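You operate a simulated robot arm through the tools that you are given. There is no shell and no other tool. Be economical: measure what you need, move in short steps, check, and stop when the job is done.

The job below is to be done with a simulated robot arm. You get a single attempt, and the scene is never put back.

## Task
Close and vent the main air, open the filter lid and stand the dirty filter in the small tray. Set down upright: blue-capped filter.
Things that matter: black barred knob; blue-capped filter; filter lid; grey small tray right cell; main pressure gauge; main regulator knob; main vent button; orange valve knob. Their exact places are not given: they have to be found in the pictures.

It is judged by the outcome, as a careful person would: the job done as asked, and still so three seconds after it is handed in. It fails if anything else is knocked over, pushed out of place, dropped, spilled or broken. A push-on lid holds only when it is set on centred and level and pressed home; a screw cap is set on level and turned clockwise until tight.

## Robot
A 7-joint arm with a fingered hand on a trunk, on a base that drives. Base frame: it is fixed to the floor where the robot stands at the start and does not move with it; the origin is under the middle of the robot, x ahead of it, y to its left, z up. Lengths are in cm, angles in degrees, forces in N, time in s.
With the tool pointing down near the work surface it reaches from about 10 to 56 cm from the robot's upright axis, wherever it stands. Its first joint turns from -166.0 to 166.0 degrees. Places, roughly: black barred knob [50, -50, 70]; filter lid [50, -50, 80]; grey small tray right cell [50, -30, 40]; main pressure gauge [60, -40, 70]; main regulator knob [60, -30, 70]; main vent button [60, -40, 60]; orange valve knob [60, -20, 70]. Payload 3.4 kg.
The tool frame sits at the grasp point between the pads (the TCP): z along the fingers, y along the line on which they close. The tips reach 2.5 cm beyond it. Largest opening 8.8 cm; the body of the gripper starts 2.9 cm behind the TCP. The gripper is a hand of 3 fingers: y runs from the thumb to the fingers, the wrist lies at [-1.3, -10.6, -17.4] in the tool frame, and closing takes about 1.5 s.
Orientation is that of the tool frame in the base frame, as a unit quaternion [x, y, z, w]. With the fingers straight down and the wrist toward the robot, the tool's x, y and z point along [0, 1, 0], [1, 0, 0] and [0, 0, -1] of the base frame.

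## Interface
- The arm moves only by the tool move_arm. Its argument "deltas" is a list of rows, each a list of 3 entries, a list of its own where there are three numbers: the finger opening in cm, from 0 to 8.8, then the shift along the base's x, y, z in cm, then the turn, a rotation vector about the base's x, y, z in degrees. In form: [[fingers, [dx, dy, dz], [ax, ay, az]], ...]. A call has 1 to 20 rows; each row shifts and turns the commanded pose from where the row before left it. Each row takes 0.2 s and may step no farther than 5 cm and 8.6 degrees from the row before; otherwise, or with a gripper value out of range, the whole call is refused. Where a pose cannot be reached the arm comes as near as it can. A force on the tool above 70 N (or 10 N above the force at the start of the call, whichever is more), or a blocked arm, ends the call early, and 0.2 s more pass. Each finger travels about 7.2 cm/s and halts on what it meets, pressing with about 33 N; the grip force reading is that of the motor and also rises with nothing between the fingers. The clock runs only during rows and for 0.2 s after the last one: add rows that do not move to give the fingers time. The reply holds the time, the measured pose of the TCP, the force on the tool along the base axes, the opening and the grip force, in the units named above and with some noise, with the torque about the TCP (base axes, N m) and any sound that the robot's microphone picked up, and new pictures: "show" is both (left out), scene, wrist or none.
- Cameras (640 x 400 px; columns grow to the right, rows downward): "scene" is now at [-4.32, 9.94, 149.17]; the picture's right is [-0.84, -0.55, 0.00], its down [-0.45, 0.68, -0.58] and it looks along [0.32, -0.49, -0.81] (base axes); focal length 251 px, centre (320, 200). "wrist" rides on the gripper at [5.8, -8.5, -9.9] in the tool frame; the picture's right is [-0.67, 0.35, -0.66], its down [-0.69, -0.63, 0.37] and it looks along [-0.29, 0.69, 0.66] (tool axes); focal length 261 px, centre (320, 200).
- move_column(by): slides the trunk up (or, below 0, down) by that many cm; the arm and the scene camera ride with it, the base frame stays. It gives what a move gives, with no picture.
- steer(legs): drives the robot by 1 to 6 legs, each [ahead, left, turn to the left] in cm, cm and degrees, along the robot's own axes; the way and the turn of a leg run together, so that a leg with both is an arc; at most 150 cm and 180 degrees a leg. The arm and the cameras ride along, it lands a little off, and it stops where it bumps. It gives what a move gives, and a new picture of the scene camera.
- set_grasp(shape): the hand has 3 fingers and takes this shape, open, in about a second: jaw (thumb against the fingers, like two jaws); tri (thumb and two fingers); tip (a fingertip pinch); poke (one finger out to press); point (the index stretched); flat (the hand flat); cup (the hand cupped); fist (a fist). The gripper value then closes the fingers along that shape, each until it touches; the sizes above hold for jaw. It gives what a move gives, with no picture.
- head_to(pan, tilt): turns the head with the scene camera to pan (to the left, within 155 degrees either way) and tilt (down, from -29 to 69), counted from straight ahead of the robot. It gives what a move gives, and a new picture of the scene camera.
- measure_at(camera, pixels): for up to 12 pixels [column, row] of the newest picture of that camera ("zoom" is the newest enlarged one), the place [x, y, z] in the base frame of the surface seen there, good to about 0.2 cm, but the place of the scene camera against the robot may be out by one fixed shift of up to 2.5 cm in any direction. No time passes.
- inspect(camera, box): a new picture of the part [left, top, right, bottom] of that camera's present view, enlarged. No time passes.
- finish_job(): hands the job in; it is judged then, once.

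Work in short steps. Measure before you move; look again where a grasp or a placing could have gone wrong, and mend it. You have 80 turns and 260 pictures in all, those below and enlarged ones among them. Open the gripper and draw the arm clear of the work before you hand the job in, unless the task says otherwise; then end with one line.

The tools are called after ">>>" by a JSON object that holds its "api" and its "payload". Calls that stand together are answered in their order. move_arm: Moves the arm, as the interface text tells. Its arguments: {"type":"object","properties":{"deltas":{"type":"array","items":{"type":"array"}},"show":{"type":"string","enum":["both","scene","wrist","none"]}},"required":["deltas"]} The other tools are called the same way: move_column (by) slides the trunk up or down; set_grasp (shape) gives the hand a shape; steer (legs) drives the base; head_to (pan, tilt) turns the head that bears the scene camera; measure_at (camera, pixels) gives the place of the surface under pixels of a picture; inspect (camera, box) takes an enlarged picture of a part of a camera's view; finish_job () hands the job in.

At the start:

```text
clock: 0.0
ee_pos: [20.57, -34.69, 98.32]
ee_rot: [0.707, 0.707, 0.0, 0.0]
ft_force: [-0.1, 0.1, -0.1]
wrist_torque: [0.02, -0.01, 0.0]
opening: 8.75
gripper_force: 0.0
shape: jaw
trunk travel left (down, up): [-52.5, 6.5]
robot x, y, heading: [-0.05, -0.05, -0.3]
head pan, tilt: [-56.8, 54.4]
```

scene: 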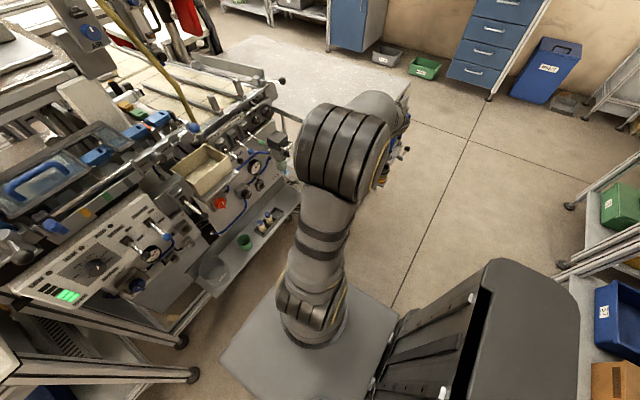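
wrist: 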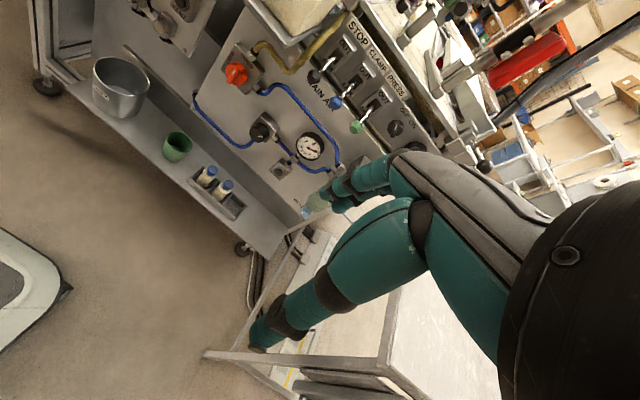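

The wrist picture shows the main air panel (orange valve at 236,73, regulator at 262,130, gauge at 310,147, tray at 222,190). I enlarge it in both cameras.

>>> {"api": "inspect", "payload": {"camera": "wrist", "box": [140, 20, 460, 220]}}

>>> {"api": "inspect", "payload": {"camera": "scene", "box": [150, 80, 310, 280]}}

>>> {"api": "measure_at", "payload": {"camera": "wrist", "pixels": [[236, 73], [262, 130], [310, 147], [282, 170], [207, 172], [224, 185], [240, 210], [316, 75], [335, 103], [358, 127], [396, 127], [412, 143]]}}

```text
2.00 times, centred on (300, 120) of wrist
```

zoom: 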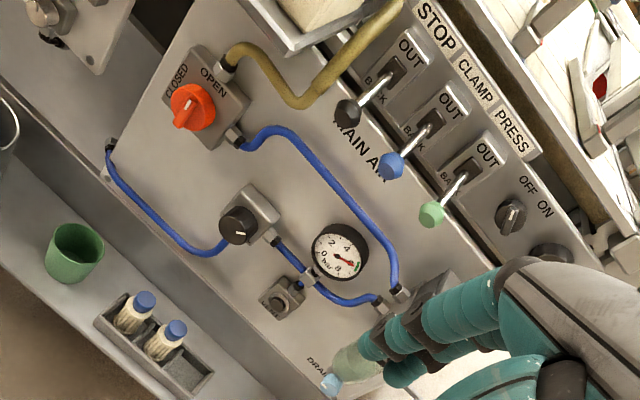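

```text
2.00 times, centred on (230, 180) of scene
```

zoom: 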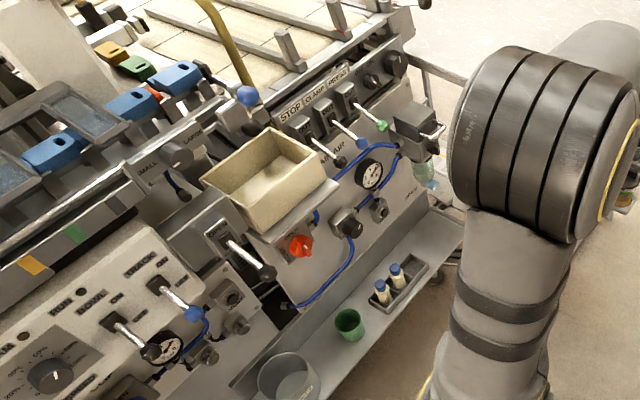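

```text
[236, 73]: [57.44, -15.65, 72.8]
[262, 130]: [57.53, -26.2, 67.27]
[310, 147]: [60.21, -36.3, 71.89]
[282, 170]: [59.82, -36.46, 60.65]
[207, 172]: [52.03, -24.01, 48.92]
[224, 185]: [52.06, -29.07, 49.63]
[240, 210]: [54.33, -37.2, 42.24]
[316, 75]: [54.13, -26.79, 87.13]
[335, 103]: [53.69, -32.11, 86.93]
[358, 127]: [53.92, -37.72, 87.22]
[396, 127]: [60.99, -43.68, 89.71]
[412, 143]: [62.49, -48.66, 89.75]
```

>>> {"api": "inspect", "payload": {"camera": "scene", "box": [220, 105, 300, 185]}}

>>> {"api": "measure_at", "payload": {"camera": "scene", "pixels": [[225, 202], [237, 192], [256, 167], [253, 142], [259, 150], [248, 153], [282, 149], [272, 143]]}}

```text
5.00 times, centred on (260, 145) of scene
```

zoom: 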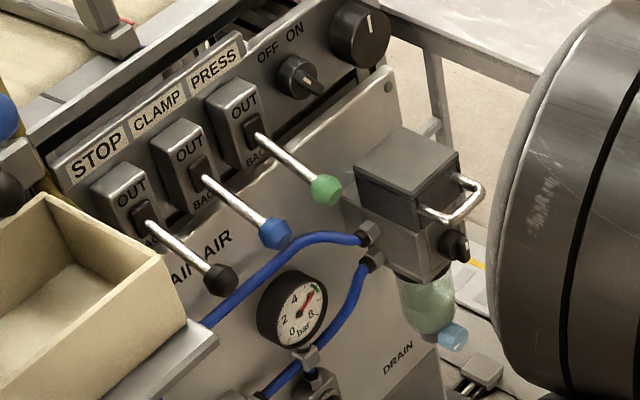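

```text
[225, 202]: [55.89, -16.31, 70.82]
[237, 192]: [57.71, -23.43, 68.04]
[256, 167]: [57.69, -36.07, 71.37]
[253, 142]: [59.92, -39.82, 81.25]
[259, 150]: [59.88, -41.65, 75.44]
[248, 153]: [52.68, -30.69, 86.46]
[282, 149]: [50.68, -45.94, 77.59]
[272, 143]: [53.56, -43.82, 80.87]
```

I shift the hand left (+y) so the filter housing comes out from behind the fingers.

>>> {"api": "move_arm", "payload": {"deltas": [[8.8, [0, 4, 0], [0, 0, 0]], [8.8, [0, 4, 0], [0, 0, 0]], [8.8, [0, 4, 0], [0, 0, 0]], [8.8, [0, 4, 0], [0, 0, 0]], [8.8, [0, 0, 0], [0, 0, 0]]], "show": "wrist"}}

```text
clock: 1.2
ee_pos: [20.6, -19.12, 98.58]
ee_rot: [0.707, 0.707, 0.0, 0.0]
ft_force: [-0.6, -0.1, 0.1]
wrist_torque: [-0.02, 0.02, -0.03]
opening: 8.74
gripper_force: 0.0
shape: jaw
out of reach, approached as far as the arm can: row 4
trunk travel left (down, up): [-52.5, 6.5]
robot x, y, heading: [-0.06, -0.19, -0.1]
head pan, tilt: [-56.8, 54.4]
```

wrist: 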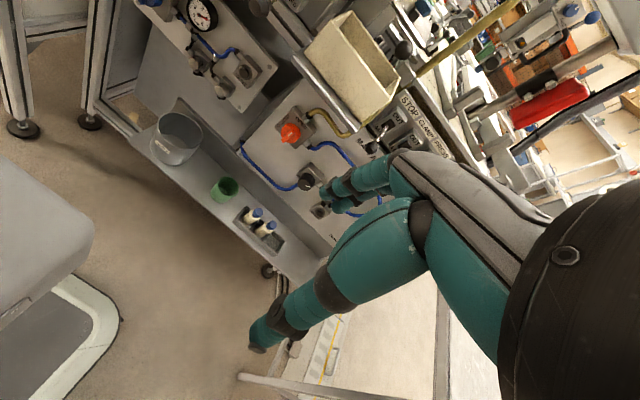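

That went the wrong way for the housing, but the valve and its surroundings show (valve 290,132; box 350,60). I measure the obstacles and the panel plane, and enlarge the valve.

>>> {"api": "inspect", "payload": {"camera": "wrist", "box": [230, 80, 390, 220]}}

>>> {"api": "measure_at", "payload": {"camera": "wrist", "pixels": [[290, 132], [270, 140], [310, 135], [250, 165], [330, 130], [310, 55], [350, 15], [395, 80], [380, 103], [312, 85], [270, 170], [235, 200]]}}

```text
2.86 times, centred on (310, 150) of wrist
```

zoom: 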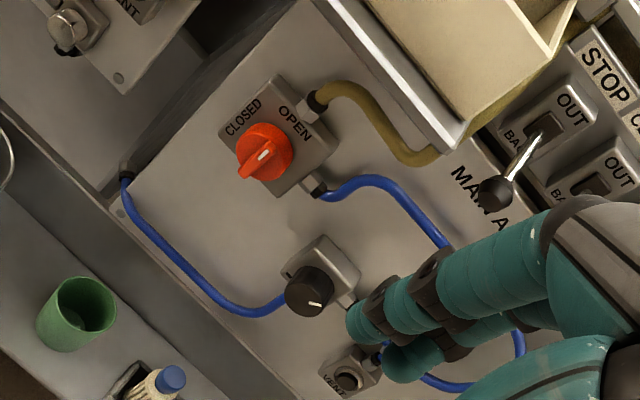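

```text
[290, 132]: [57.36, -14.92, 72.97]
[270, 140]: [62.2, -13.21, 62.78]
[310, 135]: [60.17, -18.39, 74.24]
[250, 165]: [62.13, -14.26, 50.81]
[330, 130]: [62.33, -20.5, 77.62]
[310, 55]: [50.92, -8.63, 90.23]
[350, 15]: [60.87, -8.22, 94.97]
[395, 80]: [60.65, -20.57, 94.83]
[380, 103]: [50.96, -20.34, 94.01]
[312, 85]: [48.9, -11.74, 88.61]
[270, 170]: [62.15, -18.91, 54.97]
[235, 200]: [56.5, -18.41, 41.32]
```

Panel plane is x≈62.2, and the valve pointer stands up at OPEN with CLOSED at its left. I swing the hand to point forward in front of the valve.

>>> {"api": "move_arm", "payload": {"deltas": [[8.8, [1.4, 0.3, -2.2], [0, -8.2, 0]], [8.8, [1.4, 0.3, -2.2], [0, -8.2, 0]], [8.8, [1.4, 0.3, -2.2], [0, -8.2, 0]], [8.8, [1.4, 0.3, -2.2], [0, -8.2, 0]], [8.8, [1.4, 0.3, -2.2], [0, -8.2, 0]], [8.8, [1.4, 0.3, -2.2], [0, -8.2, 0]], [8.8, [1.4, 0.3, -2.2], [0, -8.2, 0]], [8.8, [1.4, 0.3, -2.2], [0, -8.2, 0]], [8.8, [1.4, 0.3, -2.2], [0, -8.2, 0]], [8.8, [1.4, 0.3, -2.2], [0, -8.2, 0]], [8.8, [1.4, 0.3, -2.2], [0, -8, 0]], [8.8, [0, 0, 0], [0, 0, 0]]]}}

```text
clock: 3.8
ee_pos: [42.76, -27.57, 77.4]
ee_rot: [0.5, 0.499, 0.5, 0.5]
ft_force: [0.2, 0.3, 0.2]
wrist_torque: [0.0, -0.01, 0.02]
opening: 8.77
gripper_force: 0.0
shape: jaw
out of reach, approached as far as the arm can: row 1, 2, 3, 6, 7, 8, 9, 10
trunk travel left (down, up): [-52.5, 6.5]
robot x, y, heading: [0.32, 0.03, -0.1]
head pan, tilt: [-56.8, 54.4]
```

scene: 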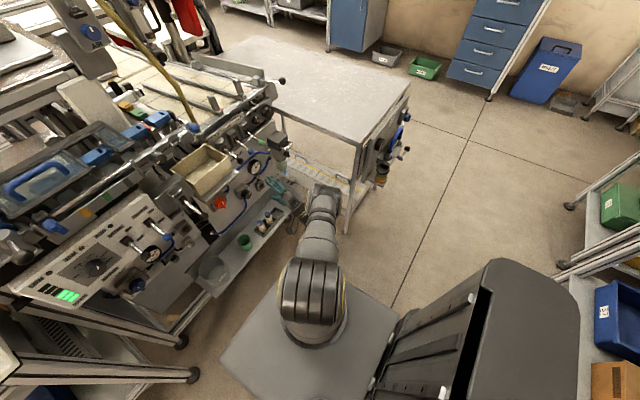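
wrist: 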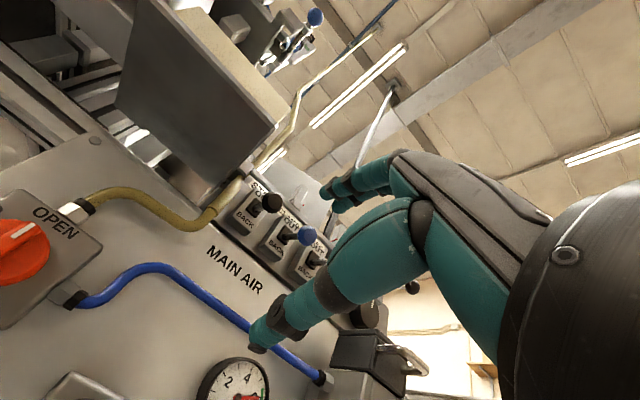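

The arm swung out of the scene view; I take close-ups of the housing, tray and gauge while they are visible.

>>> {"api": "inspect", "payload": {"camera": "scene", "box": [235, 115, 305, 165]}}

>>> {"api": "inspect", "payload": {"camera": "wrist", "box": [0, 160, 120, 340]}}

>>> {"api": "measure_at", "payload": {"camera": "wrist", "pixels": [[10, 240], [30, 225], [15, 250], [60, 265], [40, 255], [330, 350], [370, 345], [345, 375], [404, 355], [425, 370], [395, 350]]}}

```text
8.00 times, centred on (270, 140) of scene
```

zoom: 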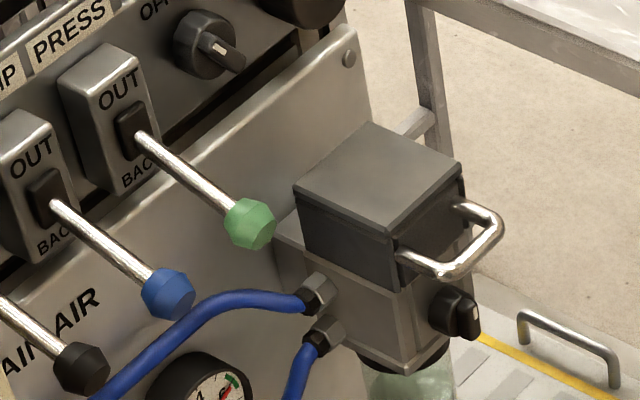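

```text
2.22 times, centred on (60, 250) of wrist
```

zoom: 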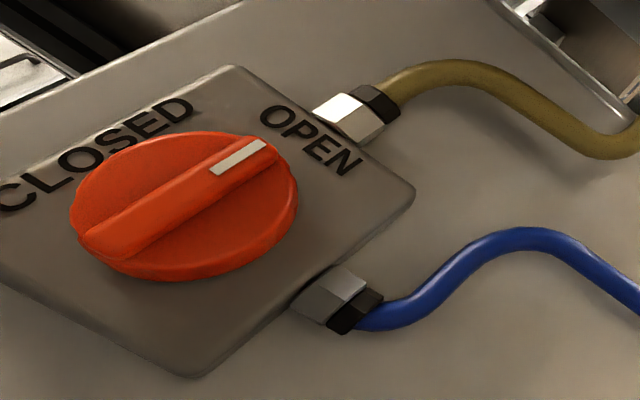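

```text
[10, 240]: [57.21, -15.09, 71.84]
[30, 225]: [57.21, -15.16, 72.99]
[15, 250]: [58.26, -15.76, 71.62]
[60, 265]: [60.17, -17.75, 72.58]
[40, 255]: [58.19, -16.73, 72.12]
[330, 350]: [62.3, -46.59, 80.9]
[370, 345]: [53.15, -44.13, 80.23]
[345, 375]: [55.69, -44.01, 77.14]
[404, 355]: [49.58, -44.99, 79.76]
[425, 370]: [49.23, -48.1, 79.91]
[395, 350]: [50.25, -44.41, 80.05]
```

I measure the valve knob on the newest enlarged picture: bar ends and disc edges.

>>> {"api": "measure_at", "payload": {"camera": "zoom", "pixels": [[75, 210], [290, 205], [240, 157], [105, 235], [170, 197], [150, 170], [225, 230], [180, 270], [380, 190], [195, 372], [235, 70], [185, 150]]}}

```text
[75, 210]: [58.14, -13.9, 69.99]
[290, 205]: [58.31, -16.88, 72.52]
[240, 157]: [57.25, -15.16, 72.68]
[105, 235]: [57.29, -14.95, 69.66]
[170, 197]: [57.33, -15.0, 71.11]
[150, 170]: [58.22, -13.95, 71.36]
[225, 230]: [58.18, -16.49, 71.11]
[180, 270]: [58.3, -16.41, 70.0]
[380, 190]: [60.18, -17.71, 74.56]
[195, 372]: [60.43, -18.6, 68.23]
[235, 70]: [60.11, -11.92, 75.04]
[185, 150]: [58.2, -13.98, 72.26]
```

I check obstacles left of the valve (lever knob near scene 204,216, handle box) before bringing the hand in.

>>> {"api": "measure_at", "payload": {"camera": "scene", "pixels": [[204, 216], [187, 202], [185, 190], [205, 230], [222, 202], [213, 190], [215, 170], [150, 252]]}}

>>> {"api": "inspect", "payload": {"camera": "scene", "box": [130, 140, 270, 260]}}

```text
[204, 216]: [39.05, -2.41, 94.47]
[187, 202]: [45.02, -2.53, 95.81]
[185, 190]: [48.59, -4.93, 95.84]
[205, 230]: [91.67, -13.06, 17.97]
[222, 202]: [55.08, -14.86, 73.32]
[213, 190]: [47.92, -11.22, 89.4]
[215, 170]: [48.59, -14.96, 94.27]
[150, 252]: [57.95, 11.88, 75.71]
```

```text
3.33 times, centred on (200, 200) of scene
```

zoom: 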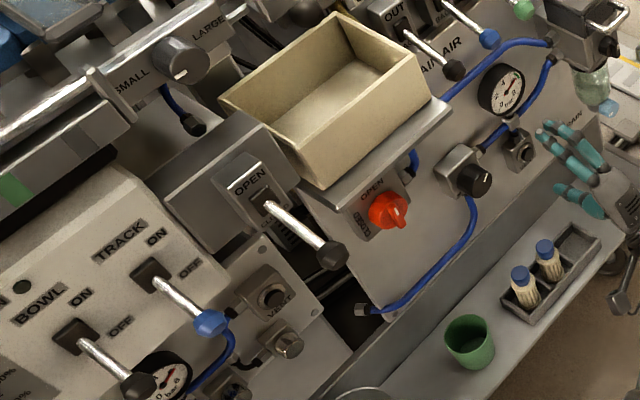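

The lever tip (~[41,-2.5,94]) lies well above my approach height. I roll the hand +90° about x (wrist to the left) and pull back to x≈36 in front of the valve.

>>> {"api": "move_arm", "payload": {"deltas": [[8.8, [-1, 1.2, -0.6], [8.2, 0, 0]], [8.8, [-1, 1.2, -0.6], [8.2, 0, 0]], [8.8, [-1, 1.2, -0.6], [8.2, 0, 0]], [8.8, [-1, 1.2, -0.6], [8.2, 0, 0]], [8.8, [-1, 1.2, -0.6], [8.2, 0, 0]], [8.8, [0, 1.2, -0.6], [8.2, 0, 0]], [8.8, [0, 1.2, -0.6], [8.2, 0, 0]], [8.8, [0, 1.2, -0.6], [8.2, 0, 0]], [8.8, [0, 1.2, -0.6], [8.2, 0, 0]], [8.8, [0, 1.2, -0.5], [8.2, 0, 0]], [8.8, [0, 0.5, 0], [8, 0, 0]], [8.8, [0, 0, 0], [0, 0, 0]]]}}

```text
clock: 6.4
ee_pos: [37.79, -15.08, 71.66]
ee_rot: [0.707, 0.0, 0.707, -0.001]
ft_force: [-1.0, -0.1, 0.0]
wrist_torque: [-0.04, 0.02, 0.02]
opening: 8.81
gripper_force: 0.0
shape: jaw
trunk travel left (down, up): [-52.5, 6.5]
robot x, y, heading: [0.19, 0.09, 0.1]
head pan, tilt: [-56.8, 54.4]
```

scene: 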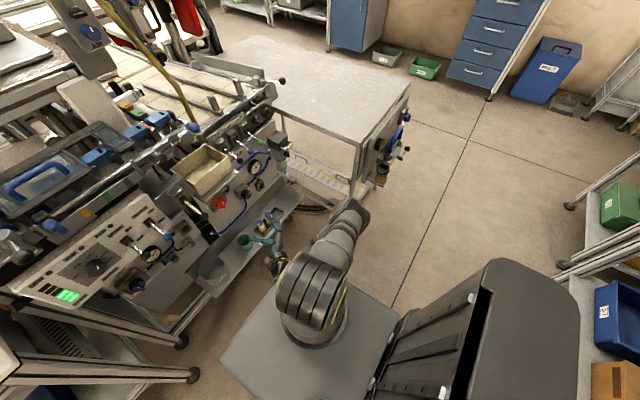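
wrist: 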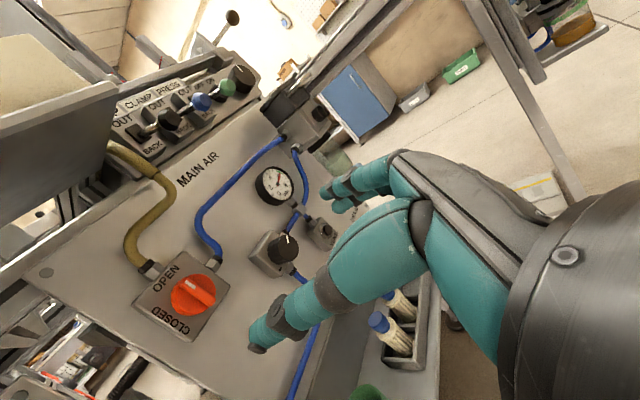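

The knob at (193,295) matches the predicted spot of the tool axis (~199,292). I go ahead 14 cm with opening 8.8 and look.

>>> {"api": "move_arm", "payload": {"deltas": [[8.8, [3.5, 0, -0.1], [0, 0, 0]], [8.8, [3.5, 0, -0.1], [0, 0, 0]], [8.8, [3.5, 0, -0.1], [0, 0, 0]], [8.8, [3.5, 0, 0], [0, 0, 0]], [8.8, [0, 0, 0], [0, 0, 0]]], "show": "wrist"}}

```text
clock: 7.6
ee_pos: [51.73, -15.17, 71.3]
ee_rot: [0.707, 0.001, 0.707, 0.0]
ft_force: [-0.1, -0.7, -0.1]
wrist_torque: [0.0, 0.02, 0.0]
opening: 8.77
gripper_force: 0.0
shape: jaw
trunk travel left (down, up): [-52.5, 6.5]
robot x, y, heading: [-0.36, 0.22, -0.2]
head pan, tilt: [-56.8, 54.4]
```

wrist: 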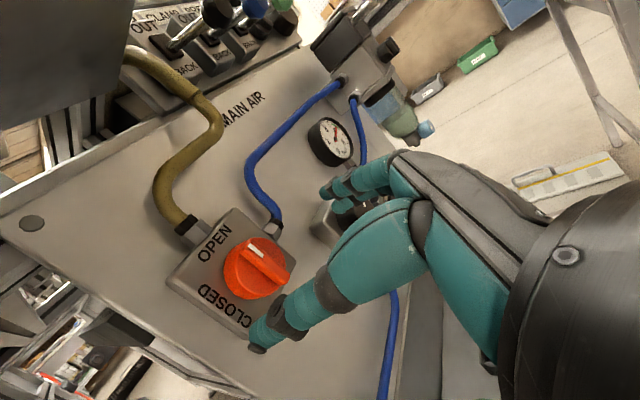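

Clear so far; I advance to TCP x≈57 and close on the disc.

>>> {"api": "move_arm", "payload": {"deltas": [[8.8, [2.7, 0, 0], [0, 0, 0]], [8.8, [2.5, 0, 0], [0, 0, 0]], [8.8, [0, 0, 0], [0, 0, 0]], [5, [0, 0, 0], [0, 0, 0]], [3, [0, 0, 0], [0, 0, 0]], [2, [0, 0, 0], [0, 0, 0]], [2, [0, 0, 0], [0, 0, 0]], [2, [0, 0, 0], [0, 0, 0]]], "show": "wrist"}}

```text
clock: 9.4
ee_pos: [57.0, -14.98, 71.32]
ee_rot: [0.707, -0.001, 0.707, 0.0]
ft_force: [1.3, 0.1, -1.0]
wrist_torque: [-0.03, 0.07, 0.01]
opening: 3.35
gripper_force: 33.4
shape: jaw
trunk travel left (down, up): [-52.5, 6.5]
robot x, y, heading: [-0.18, -0.04, -0.1]
head pan, tilt: [-56.8, 54.4]
```

wrist: 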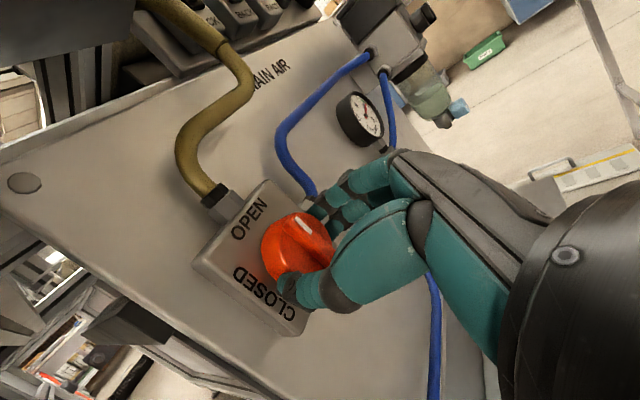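

Gripped at 3.35 cm with no side force. I turn -90° about x toward CLOSED in 8° steps.

>>> {"api": "move_arm", "payload": {"deltas": [[2, [0, 0, 0], [-8, 0, 0]], [2, [0, 0, 0], [-8, 0, 0]], [2, [0, 0, 0], [-8, 0, 0]], [2, [0, 0, 0], [-8, 0, 0]], [2, [0, 0, 0], [-8, 0, 0]], [2, [0, 0, 0], [0, 0, 0]]], "show": "wrist"}}

```text
clock: 10.8
ee_pos: [56.83, -15.19, 71.42]
ee_rot: [0.664, 0.242, 0.664, 0.243]
ft_force: [1.8, -1.6, -1.6]
wrist_torque: [0.0, 0.02, -0.01]
opening: 3.35
gripper_force: 33.0
shape: jaw
trunk travel left (down, up): [-52.5, 6.5]
robot x, y, heading: [0.22, 0.01, 0.0]
head pan, tilt: [-56.8, 54.4]
```

wrist: 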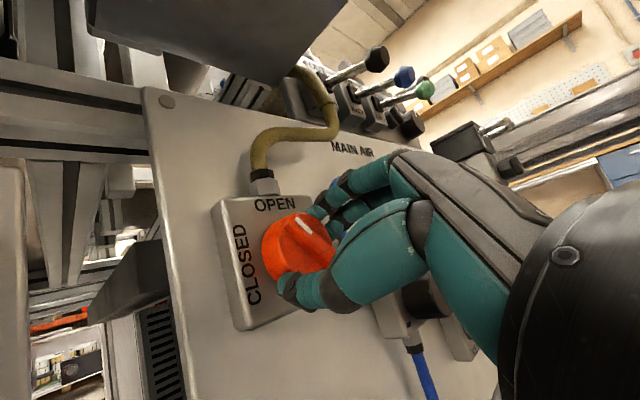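

The knob turns with the hand (the plate rotated in view, the mark did not). I continue the remaining 50°.

>>> {"api": "move_arm", "payload": {"deltas": [[2, [0, 0, 0], [-8.4, 0, 0]], [2, [0, 0, 0], [-8.4, 0, 0]], [2, [0, 0, 0], [-8.4, 0, 0]], [2, [0, 0, 0], [-8.4, 0, 0]], [2, [0, 0, 0], [-8.4, 0, 0]], [2, [0, 0, 0], [-8.4, 0, 0]], [2, [0, 0, 0], [0, 0, 0]]], "show": "wrist"}}

```text
clock: 12.4
ee_pos: [56.45, -14.92, 72.58]
ee_rot: [0.502, 0.505, 0.495, 0.498]
ft_force: [37.0, -8.2, -30.2]
wrist_torque: [0.05, -0.25, -0.08]
opening: 4.23
gripper_force: 33.2
shape: jaw
out of reach, approached as far as the arm can: row 3, 4, 5
trunk travel left (down, up): [-52.5, 6.5]
robot x, y, heading: [0.01, -0.19, 0.2]
head pan, tilt: [-56.8, 54.4]
```

wrist: 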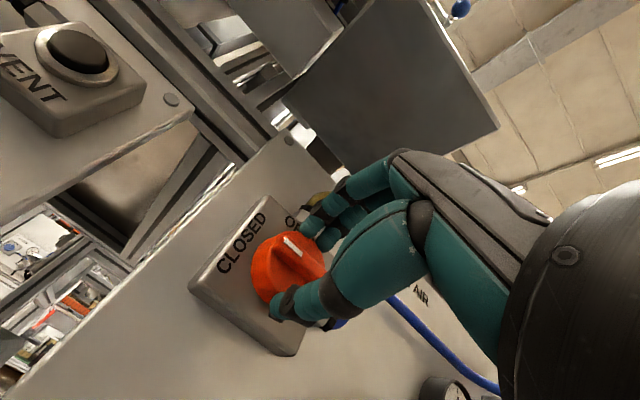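

The pointer now aims at CLOSED (mark at 290,243 toward upper-left), though the arm is pressing off-axis. I open and back off, then look.

>>> {"api": "move_arm", "payload": {"deltas": [[6, [0, 0, 0], [0, 0, 0]], [8.8, [0, 0, 0], [0, 0, 0]], [8.8, [0, 0, 0], [0, 0, 0]], [8.8, [-3, 0, 0], [0, 0, 0]], [8.8, [-4, 0, 0], [0, 0, 0]], [8.8, [-4, 0, 0], [0, 0, 0]], [8.8, [-4, 0, 0], [0, 0, 0]], [8.8, [0, 0, 0], [0, 0, 0]]], "show": "wrist"}}

>>> {"api": "inspect", "payload": {"camera": "wrist", "box": [0, 100, 320, 300]}}

```text
clock: 14.2
ee_pos: [50.11, -16.26, 71.18]
ee_rot: [0.497, 0.502, 0.499, 0.501]
ft_force: [-0.6, 0.2, 0.1]
wrist_torque: [-0.01, -0.02, 0.0]
opening: 8.76
gripper_force: 0.1
shape: jaw
out of reach, approached as far as the arm can: row 5, 6, 7
trunk travel left (down, up): [-52.5, 6.5]
robot x, y, heading: [0.21, 0.06, 0.0]
head pan, tilt: [-56.8, 54.4]
```

wrist: 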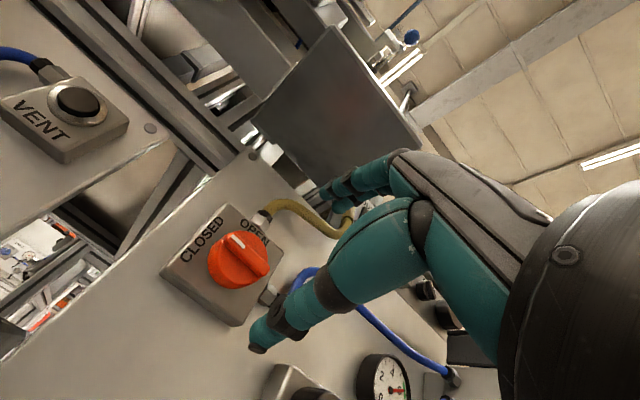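

```text
2.00 times, centred on (160, 200) of wrist
```

zoom: 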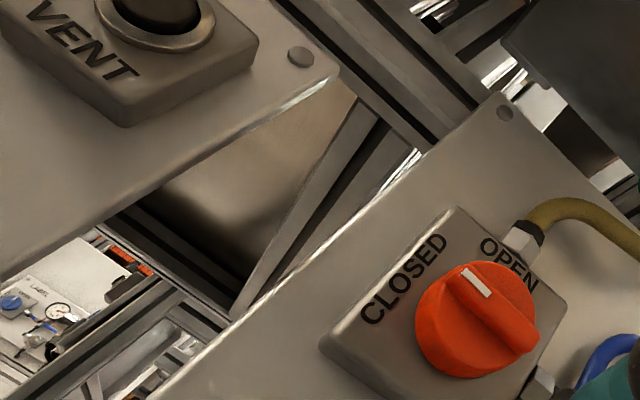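

The bar may be a little short of full left; I measure its ends.

>>> {"api": "measure_at", "payload": {"camera": "zoom", "pixels": [[467, 275], [485, 290], [525, 343], [500, 315], [470, 290], [520, 350]]}}

```text
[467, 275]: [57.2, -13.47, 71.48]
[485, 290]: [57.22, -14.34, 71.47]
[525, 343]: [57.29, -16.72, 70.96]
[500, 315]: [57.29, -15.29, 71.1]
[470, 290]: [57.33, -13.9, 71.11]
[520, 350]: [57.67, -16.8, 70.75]
```

Bar is roughly 5–9° short. The arm is cramped here, so I plan to shift the base back and right; first I check what stands behind.

>>> {"api": "measure_at", "payload": {"camera": "scene", "pixels": [[490, 270], [430, 390], [380, 380], [230, 350], [390, 310], [580, 330], [300, 350], [255, 300], [190, 375], [180, 340]]}}

>>> {"api": "head_to", "payload": {"pan": -120, "tilt": 55}}

```text
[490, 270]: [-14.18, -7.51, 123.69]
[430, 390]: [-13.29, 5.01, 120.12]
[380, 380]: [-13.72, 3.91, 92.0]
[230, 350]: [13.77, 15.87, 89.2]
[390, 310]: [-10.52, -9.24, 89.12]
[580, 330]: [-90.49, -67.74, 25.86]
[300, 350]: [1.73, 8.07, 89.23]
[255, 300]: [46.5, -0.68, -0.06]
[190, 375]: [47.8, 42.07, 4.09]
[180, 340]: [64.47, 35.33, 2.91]
```

```text
clock: 15.5
ee_pos: [50.17, -16.22, 71.17]
ee_rot: [0.498, 0.502, 0.499, 0.501]
ft_force: [-0.6, -0.5, 0.8]
wrist_torque: [-0.01, -0.01, -0.03]
opening: 8.77
gripper_force: 0.1
shape: jaw
trunk travel left (down, up): [-52.5, 6.5]
robot x, y, heading: [0.21, 0.0, 0.1]
head pan, tilt: [-120.0, 55.0]
```

scene: 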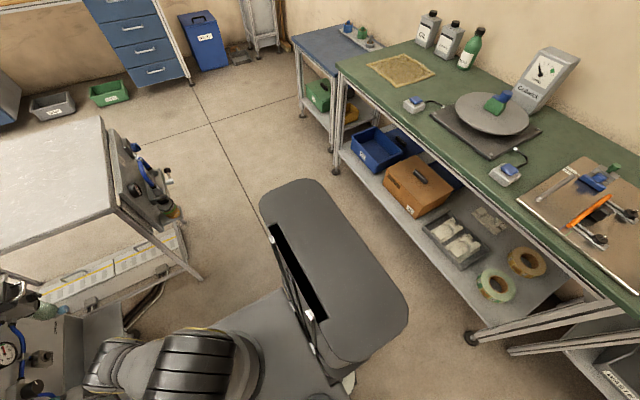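

The trunk column is free behind and to the right. The shoulder stands high (~z 110), so I drive back 14 and right 12 cm, then lower the trunk.

>>> {"api": "steer", "payload": {"legs": [[-14, 0, 0], [0, -12, 0]]}}

>>> {"api": "move_column", "payload": {"by": -22}}

>>> {"api": "head_to", "payload": {"pan": -35, "tilt": 45}}

```text
clock: 17.7
ee_pos: [36.05, -28.26, 71.13]
ee_rot: [0.498, 0.502, 0.499, 0.501]
ft_force: [-0.1, 0.6, 0.4]
wrist_torque: [0.03, -0.02, 0.01]
opening: 8.76
gripper_force: 0.1
shape: jaw
trunk travel left (down, up): [-52.5, 6.5]
robot x, y, heading: [-14.06, -11.84, -0.2]
head pan, tilt: [-120.0, 55.0]
```

scene: 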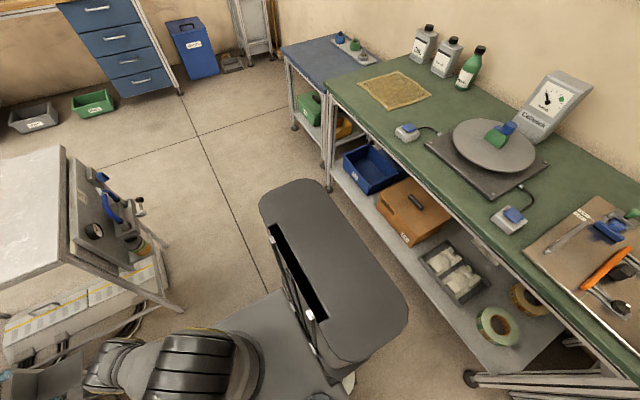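

```text
clock: 20.0
ee_pos: [36.03, -28.2, 49.14]
ee_rot: [0.498, 0.502, 0.499, 0.501]
ft_force: [0.2, 0.0, 0.4]
wrist_torque: [-0.03, 0.0, -0.03]
opening: 8.75
gripper_force: 0.1
shape: jaw
trunk travel left (down, up): [-30.5, 28.5]
robot x, y, heading: [-14.41, -12.27, -0.2]
head pan, tilt: [-120.0, 55.0]
```

```text
clock: 21.6
ee_pos: [36.09, -28.19, 49.13]
ee_rot: [0.498, 0.502, 0.498, 0.502]
ft_force: [0.8, -1.0, 0.0]
wrist_torque: [0.02, -0.01, 0.02]
opening: 8.75
gripper_force: 0.1
shape: jaw
trunk travel left (down, up): [-30.5, 28.5]
robot x, y, heading: [-13.79, -11.74, 0.1]
head pan, tilt: [-35.0, 45.0]
```

scene: 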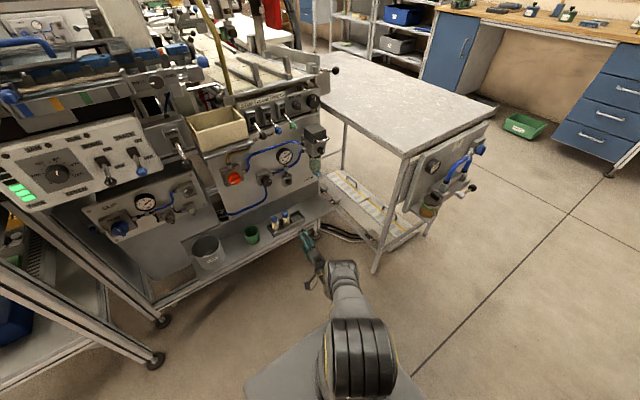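

Good view now. I raise the hand to face the valve again and take a close look at the bar.

>>> {"api": "move_arm", "payload": {"deltas": [[8.8, [0, 2.2, 3.7], [0, 0, 0]], [8.8, [0, 2.2, 3.7], [0, 0, 0]], [8.8, [0, 2.2, 3.7], [0, 0, 0]], [8.8, [1, 2.2, 3.7], [0, 0, 0]], [8.8, [2, 2.2, 3.7], [0, 0, 0]], [8.8, [2, 2.2, 3.7], [0, 0, 0]], [8.8, [0, 0, 0], [0, 0, 0]]], "show": "wrist"}}

>>> {"api": "inspect", "payload": {"camera": "scene", "box": [200, 130, 300, 210]}}

```text
clock: 23.2
ee_pos: [47.5, -23.65, 68.71]
ee_rot: [0.496, 0.504, 0.503, 0.497]
ft_force: [-0.1, 0.1, -0.6]
wrist_torque: [0.04, 0.0, 0.01]
opening: 8.77
gripper_force: 0.1
shape: jaw
out of reach, approached as far as the arm can: row 1, 2, 3, 4, 5, 6
trunk travel left (down, up): [-30.5, 28.5]
robot x, y, heading: [-13.99, -12.08, 0.1]
head pan, tilt: [-35.0, 45.0]
```

wrist: 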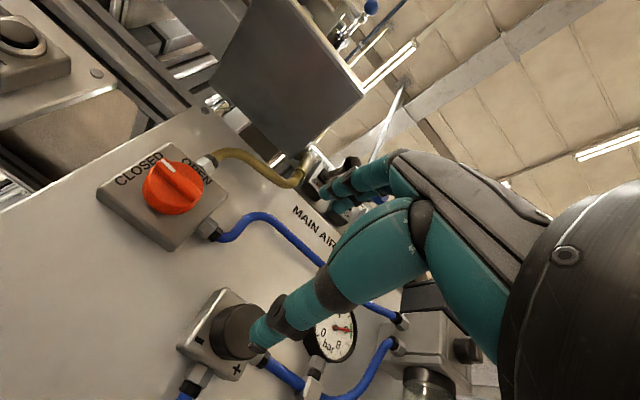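

```text
5.00 times, centred on (250, 170) of scene
```

zoom: 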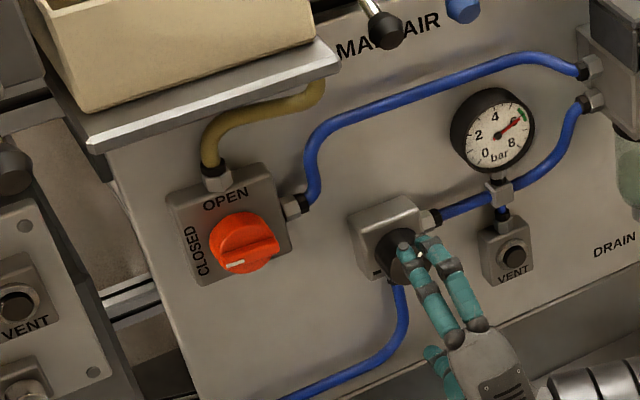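

In the scene close-up the bar runs parallel to the plate's bottom edge and points to CLOSED. I measure it once more from here.

>>> {"api": "measure_at", "payload": {"camera": "zoom", "pixels": [[224, 266], [275, 240], [225, 253], [265, 232], [240, 262], [245, 243], [513, 257], [485, 132], [205, 285], [292, 250]]}}

>>> {"api": "inspect", "payload": {"camera": "wrist", "box": [100, 130, 240, 260]}}

```text
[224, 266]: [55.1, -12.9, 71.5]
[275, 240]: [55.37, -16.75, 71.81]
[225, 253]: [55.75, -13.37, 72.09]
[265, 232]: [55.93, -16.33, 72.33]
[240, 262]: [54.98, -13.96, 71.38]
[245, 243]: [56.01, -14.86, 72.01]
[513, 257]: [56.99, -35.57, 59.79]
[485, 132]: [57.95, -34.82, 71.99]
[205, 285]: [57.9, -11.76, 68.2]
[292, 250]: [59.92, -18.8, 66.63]
```

```text
3.08 times, centred on (170, 195) of wrist
```

zoom: 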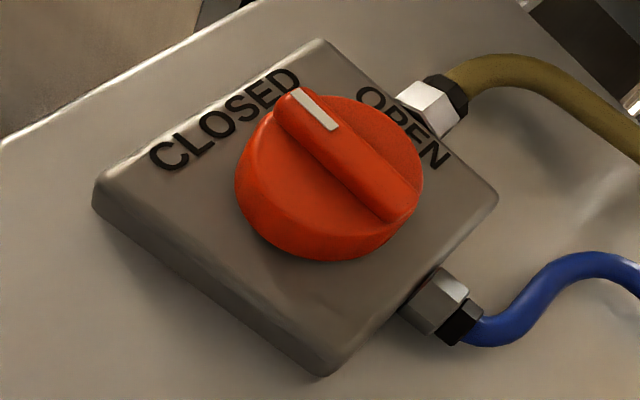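

The valve is fully closed. I back off, shape the hand to "poke" and look, to press the vent button at about [59.8,-36.4,60.6].

>>> {"api": "move_arm", "payload": {"deltas": [[8.8, [-1.5, -2, -1.5], [0, 0, 0]], [8.8, [-1.5, -2, -1.5], [0, 0, 0]], [8.8, [-1.5, -2, -1.5], [0, 0, 0]], [8.8, [0, -2, -1.5], [0, 0, 0]], [8.8, [0, -2, -1], [0, 0, 0]], [8.8, [0, -2, -1], [0, 0, 0]], [8.8, [0, 0, 0], [0, 0, 0]]], "show": "none"}}

>>> {"api": "set_grasp", "payload": {"shape": "poke"}}

>>> {"api": "move_arm", "payload": {"deltas": [[0, [0, 0, 0], [0, 0, 0]], [0, [0, 0, 0], [0, 0, 0]], [0, [0, 0, 0], [0, 0, 0]], [0, [0, 0, 0], [0, 0, 0]]], "show": "both"}}

```text
clock: 24.8
ee_pos: [42.88, -35.66, 60.49]
ee_rot: [0.498, 0.502, 0.498, 0.502]
ft_force: [0.3, 0.2, -0.1]
wrist_torque: [0.02, -0.01, -0.02]
opening: 8.77
gripper_force: 0.0
shape: jaw
trunk travel left (down, up): [-30.5, 28.5]
robot x, y, heading: [-13.85, -12.14, 0.2]
head pan, tilt: [-35.0, 45.0]
```

```text
clock: 25.7
ee_pos: [42.78, -35.56, 60.51]
ee_rot: [0.497, 0.502, 0.499, 0.501]
ft_force: [0.8, -0.6, -0.1]
wrist_torque: [0.02, 0.01, 0.0]
opening: 0.0
gripper_force: 0.2
shape: poke
trunk travel left (down, up): [-30.5, 28.5]
robot x, y, heading: [-14.32, -11.83, 0.1]
head pan, tilt: [-35.0, 45.0]
```

```text
clock: 26.7
ee_pos: [42.89, -35.58, 60.47]
ee_rot: [0.499, 0.501, 0.498, 0.502]
ft_force: [-0.6, 0.5, 0.5]
wrist_torque: [-0.03, 0.05, 0.0]
opening: 0.0
gripper_force: 32.9
shape: jaw
trunk travel left (down, up): [-30.5, 28.5]
robot x, y, heading: [-14.17, -11.75, -0.0]
head pan, tilt: [-35.0, 45.0]
```

scene: 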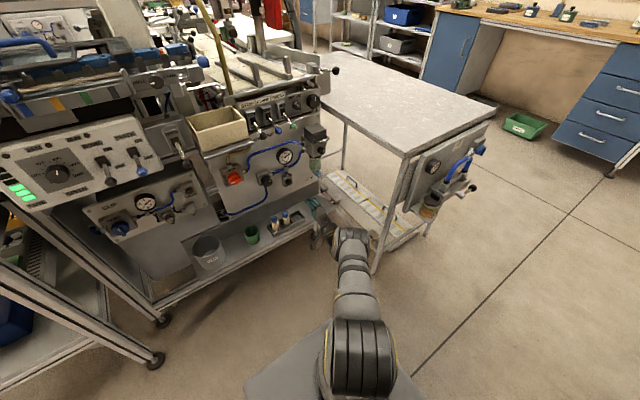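
wrist: 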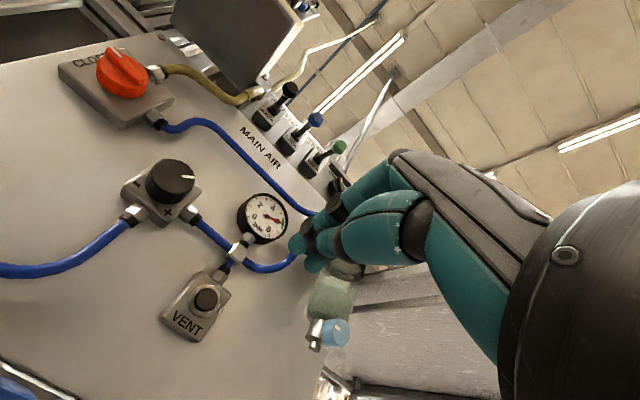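

The hand is now a closed jaw with the tips together at (300,245), which serves as a poker. I measure the vent button at (206,299).

>>> {"api": "inspect", "payload": {"camera": "wrist", "box": [150, 180, 310, 350]}}

>>> {"api": "measure_at", "payload": {"camera": "wrist", "pixels": [[206, 299], [200, 305], [212, 292], [196, 312], [186, 325], [300, 245], [305, 262], [298, 235]]}}

```text
2.35 times, centred on (230, 265) of wrist
```

zoom: 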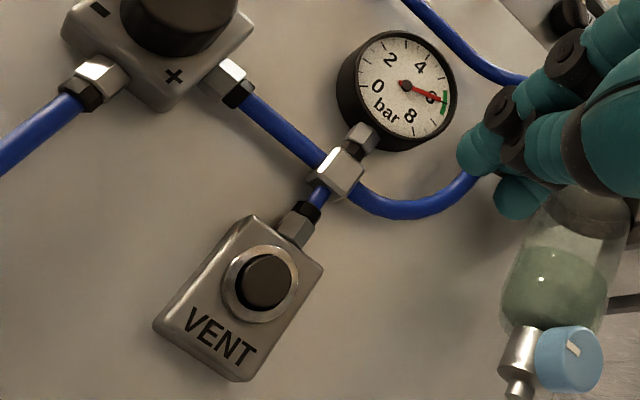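

```text
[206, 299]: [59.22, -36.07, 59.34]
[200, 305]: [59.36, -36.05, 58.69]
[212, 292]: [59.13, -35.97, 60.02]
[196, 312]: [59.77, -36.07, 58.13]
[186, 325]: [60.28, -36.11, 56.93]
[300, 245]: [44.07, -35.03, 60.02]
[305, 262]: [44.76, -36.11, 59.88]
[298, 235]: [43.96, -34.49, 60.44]
```

Button centre is about [59.2,-36.05,59.4]. I align the axis and approach to ~1 cm off it.

>>> {"api": "move_arm", "payload": {"deltas": [[0, [3, -0.45, -1.1], [0, 0, 0]], [0, [3, 0, 0], [0, 0, 0]], [0, [3, 0, 0], [0, 0, 0]], [0, [3, 0, 0], [0, 0, 0]], [0, [0, 0, 0], [0, 0, 0]]], "show": "wrist"}}

>>> {"api": "inspect", "payload": {"camera": "wrist", "box": [220, 180, 380, 300]}}

```text
clock: 27.9
ee_pos: [49.02, -35.28, 60.09]
ee_rot: [0.498, 0.502, 0.499, 0.501]
ft_force: [0.5, 0.3, -0.2]
wrist_torque: [0.0, -0.01, 0.01]
opening: 0.0
gripper_force: 33.5
shape: jaw
out of reach, approached as far as the arm can: row 2, 3, 4
trunk travel left (down, up): [-30.5, 28.5]
robot x, y, heading: [-14.02, -11.56, -0.3]
head pan, tilt: [-35.0, 45.0]
```

wrist: 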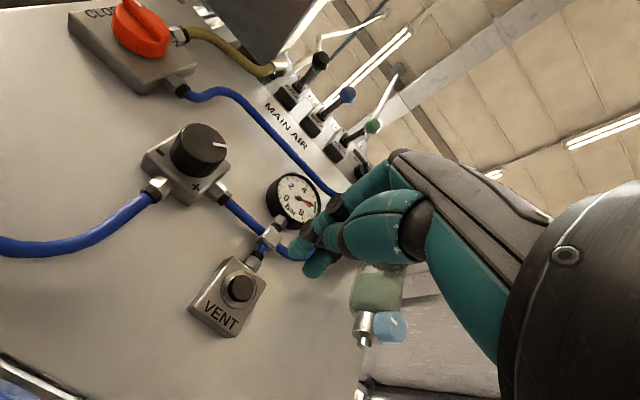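

```text
3.33 times, centred on (300, 240) of wrist
```

zoom: 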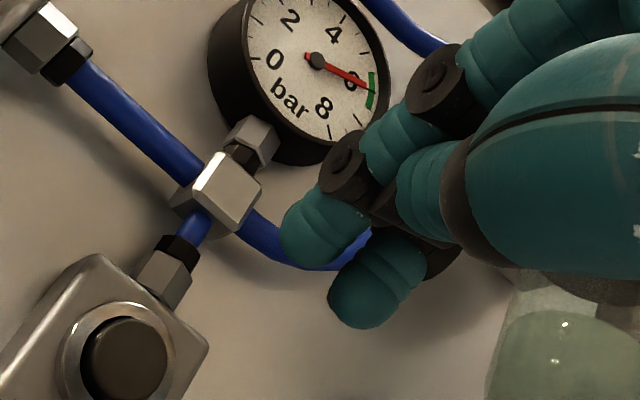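

Reach ran out at x=49. I retreat 4 cm and drive the base forward 10 cm.

>>> {"api": "move_arm", "payload": {"deltas": [[0, [-5, -0.4, -0.7], [0, 0, 0]], [0, [-4, 0, 0], [0, 0, 0]], [0, [-2, 0, 0], [0, 0, 0]], [0, [0, 0, 0], [0, 0, 0]]], "show": "none"}}

>>> {"api": "steer", "payload": {"legs": [[10, 0, 0]]}}

```text
refused: row 1 steps farther than a row can; nothing moved
```

```text
clock: 29.2
ee_pos: [57.96, -35.25, 60.29]
ee_rot: [0.493, 0.499, 0.503, 0.505]
ft_force: [-15.0, 4.7, 2.0]
wrist_torque: [0.01, 0.2, 0.02]
opening: 0.01
gripper_force: 32.9
shape: jaw
trunk travel left (down, up): [-30.5, 28.5]
robot x, y, heading: [-4.73, -12.03, 0.3]
head pan, tilt: [-35.0, 45.0]
heard: click
stopped in leg 1: the force on the tool passed its limit at 80 N (the readings are from after the stop); the commanded pose is now the measured one
```

scene: 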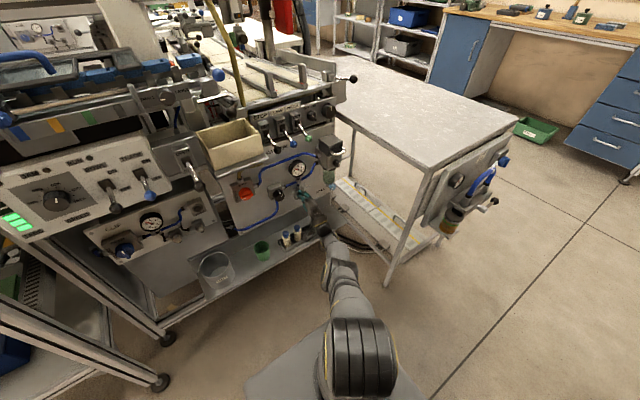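

My retreat was refused, so the drive pressed the tips against the panel (a click was heard, 15 N left). I ease back at once and look.

>>> {"api": "move_arm", "payload": {"deltas": [[0, [-2, 0, 0], [0, 0, 0]], [0, [-2, 0, 0], [0, 0, 0]], [0, [0, 0, 0], [0, 0, 0]]], "show": "wrist"}}

>>> {"api": "inspect", "payload": {"camera": "wrist", "box": [200, 130, 360, 300]}}

>>> {"api": "inspect", "payload": {"camera": "scene", "box": [230, 130, 350, 250]}}

```text
clock: 30.0
ee_pos: [54.01, -35.15, 60.1]
ee_rot: [0.494, 0.499, 0.503, 0.504]
ft_force: [-0.3, 0.2, 0.4]
wrist_torque: [0.0, -0.02, 0.02]
opening: 0.0
gripper_force: 33.4
shape: jaw
trunk travel left (down, up): [-30.5, 28.5]
robot x, y, heading: [-4.12, -11.82, -0.3]
head pan, tilt: [-35.0, 45.0]
```

wrist: 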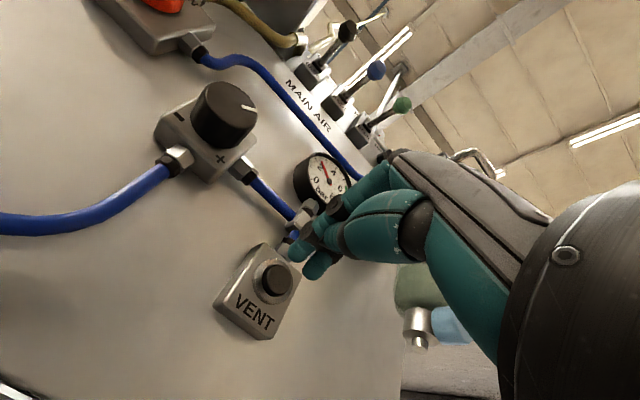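

```text
2.35 times, centred on (280, 215) of wrist
```

zoom: 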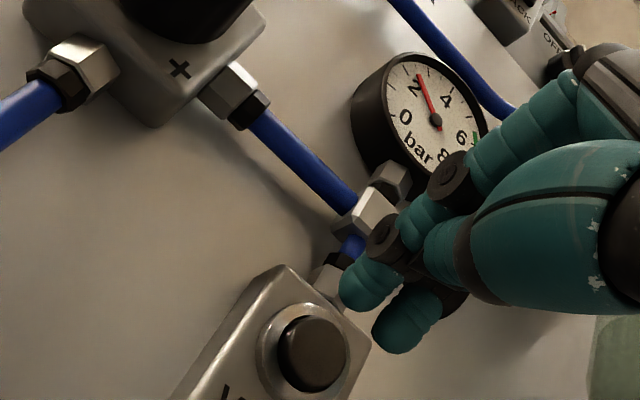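

```text
3.33 times, centred on (290, 190) of scene
```

zoom: 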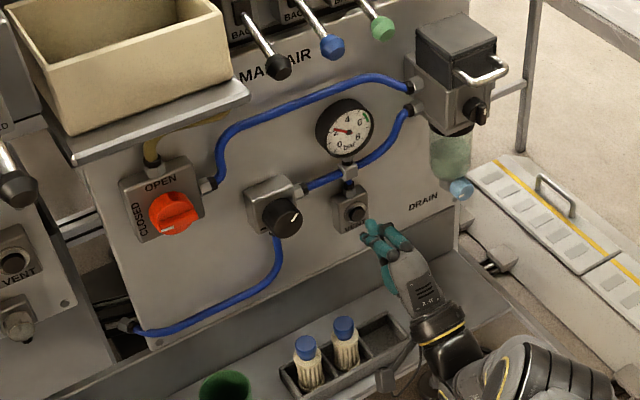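

The vent works: the gauge fell from 6 to ~2.4 and holds, so the valve is shut, and nothing is damaged. I realign and press the button, holding it.

>>> {"api": "move_arm", "payload": {"deltas": [[0, [0.5, -0.7, -0.7], [0, 0, 0]], [0, [1.5, 0, 0], [0, 0, 0]], [0, [0.7, 0, 0], [0, 0, 0]], [0, [0.4, 0, 0], [0, 0, 0]], [0, [0.4, 0, 0], [0, 0, 0]], [0, [0.4, 0, 0], [0, 0, 0]], [0, [0, 0, 0], [0, 0, 0]], [0, [0, 0, 0], [0, 0, 0]], [0, [0, 0, 0], [0, 0, 0]], [0, [0, 0, 0], [0, 0, 0]], [0, [0, 0, 0], [0, 0, 0]]], "show": "wrist"}}

>>> {"api": "inspect", "payload": {"camera": "scene", "box": [270, 140, 330, 210]}}

```text
clock: 32.4
ee_pos: [57.21, -35.83, 59.52]
ee_rot: [0.496, 0.499, 0.501, 0.504]
ft_force: [-1.2, 0.0, 0.2]
wrist_torque: [0.03, 0.0, 0.01]
opening: 0.0
gripper_force: 32.5
shape: jaw
out of reach, approached as far as the arm can: row 5, 6
trunk travel left (down, up): [-30.5, 28.5]
robot x, y, heading: [-4.77, -12.23, 0.2]
head pan, tilt: [-35.0, 45.0]
```

wrist: 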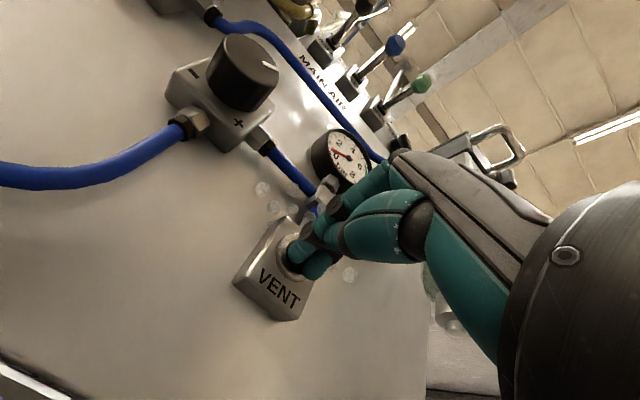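

```text
5.71 times, centred on (300, 175) of scene
```

zoom: 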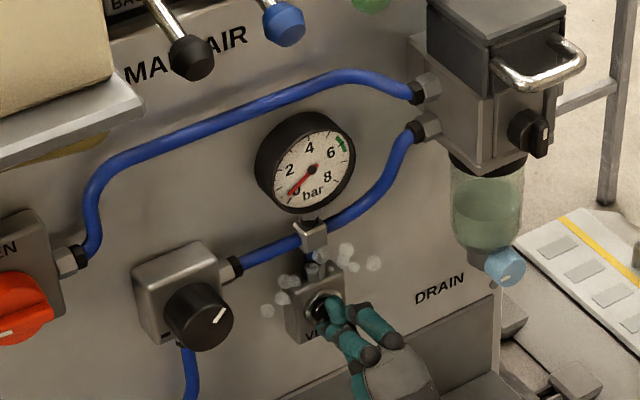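

Air puffs out and the gauge is near 0. I hold a few seconds more and check.

>>> {"api": "move_arm", "payload": {"deltas": [[0, [0, 0, 0], [0, 0, 0]], [0, [0, 0, 0], [0, 0, 0]], [0, [0, 0, 0], [0, 0, 0]], [0, [0, 0, 0], [0, 0, 0]], [0, [0, 0, 0], [0, 0, 0]], [0, [0, 0, 0], [0, 0, 0]], [0, [0, 0, 0], [0, 0, 0]], [0, [0, 0, 0], [0, 0, 0]], [0, [0, 0, 0], [0, 0, 0]], [0, [0, 0, 0], [0, 0, 0]], [0, [0, 0, 0], [0, 0, 0]], [0, [0, 0, 0], [0, 0, 0]]], "show": "none"}}

>>> {"api": "inspect", "payload": {"camera": "scene", "box": [280, 150, 320, 200]}}

>>> {"api": "inspect", "payload": {"camera": "scene", "box": [305, 125, 355, 185]}}

>>> {"api": "measure_at", "payload": {"camera": "zoom", "pixels": [[320, 200]]}}

```text
clock: 35.0
ee_pos: [57.26, -35.87, 59.49]
ee_rot: [0.494, 0.5, 0.503, 0.503]
ft_force: [-2.3, 0.6, -1.1]
wrist_torque: [0.0, 0.02, -0.02]
opening: 0.0
gripper_force: 32.4
shape: jaw
trunk travel left (down, up): [-30.5, 28.5]
robot x, y, heading: [-4.65, -11.93, 0.1]
head pan, tilt: [-35.0, 45.0]
```

```text
8.00 times, centred on (300, 175) of scene
```

zoom: 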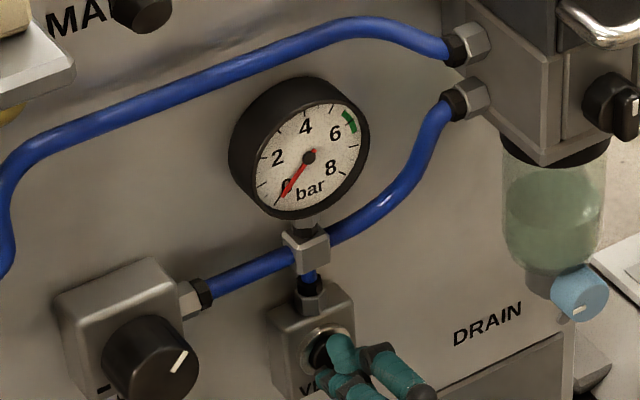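

```text
6.67 times, centred on (330, 155) of scene
```

zoom: 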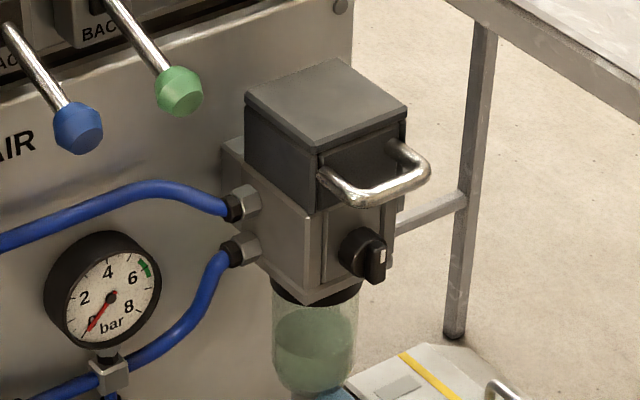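

```text
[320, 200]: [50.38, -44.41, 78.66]
```

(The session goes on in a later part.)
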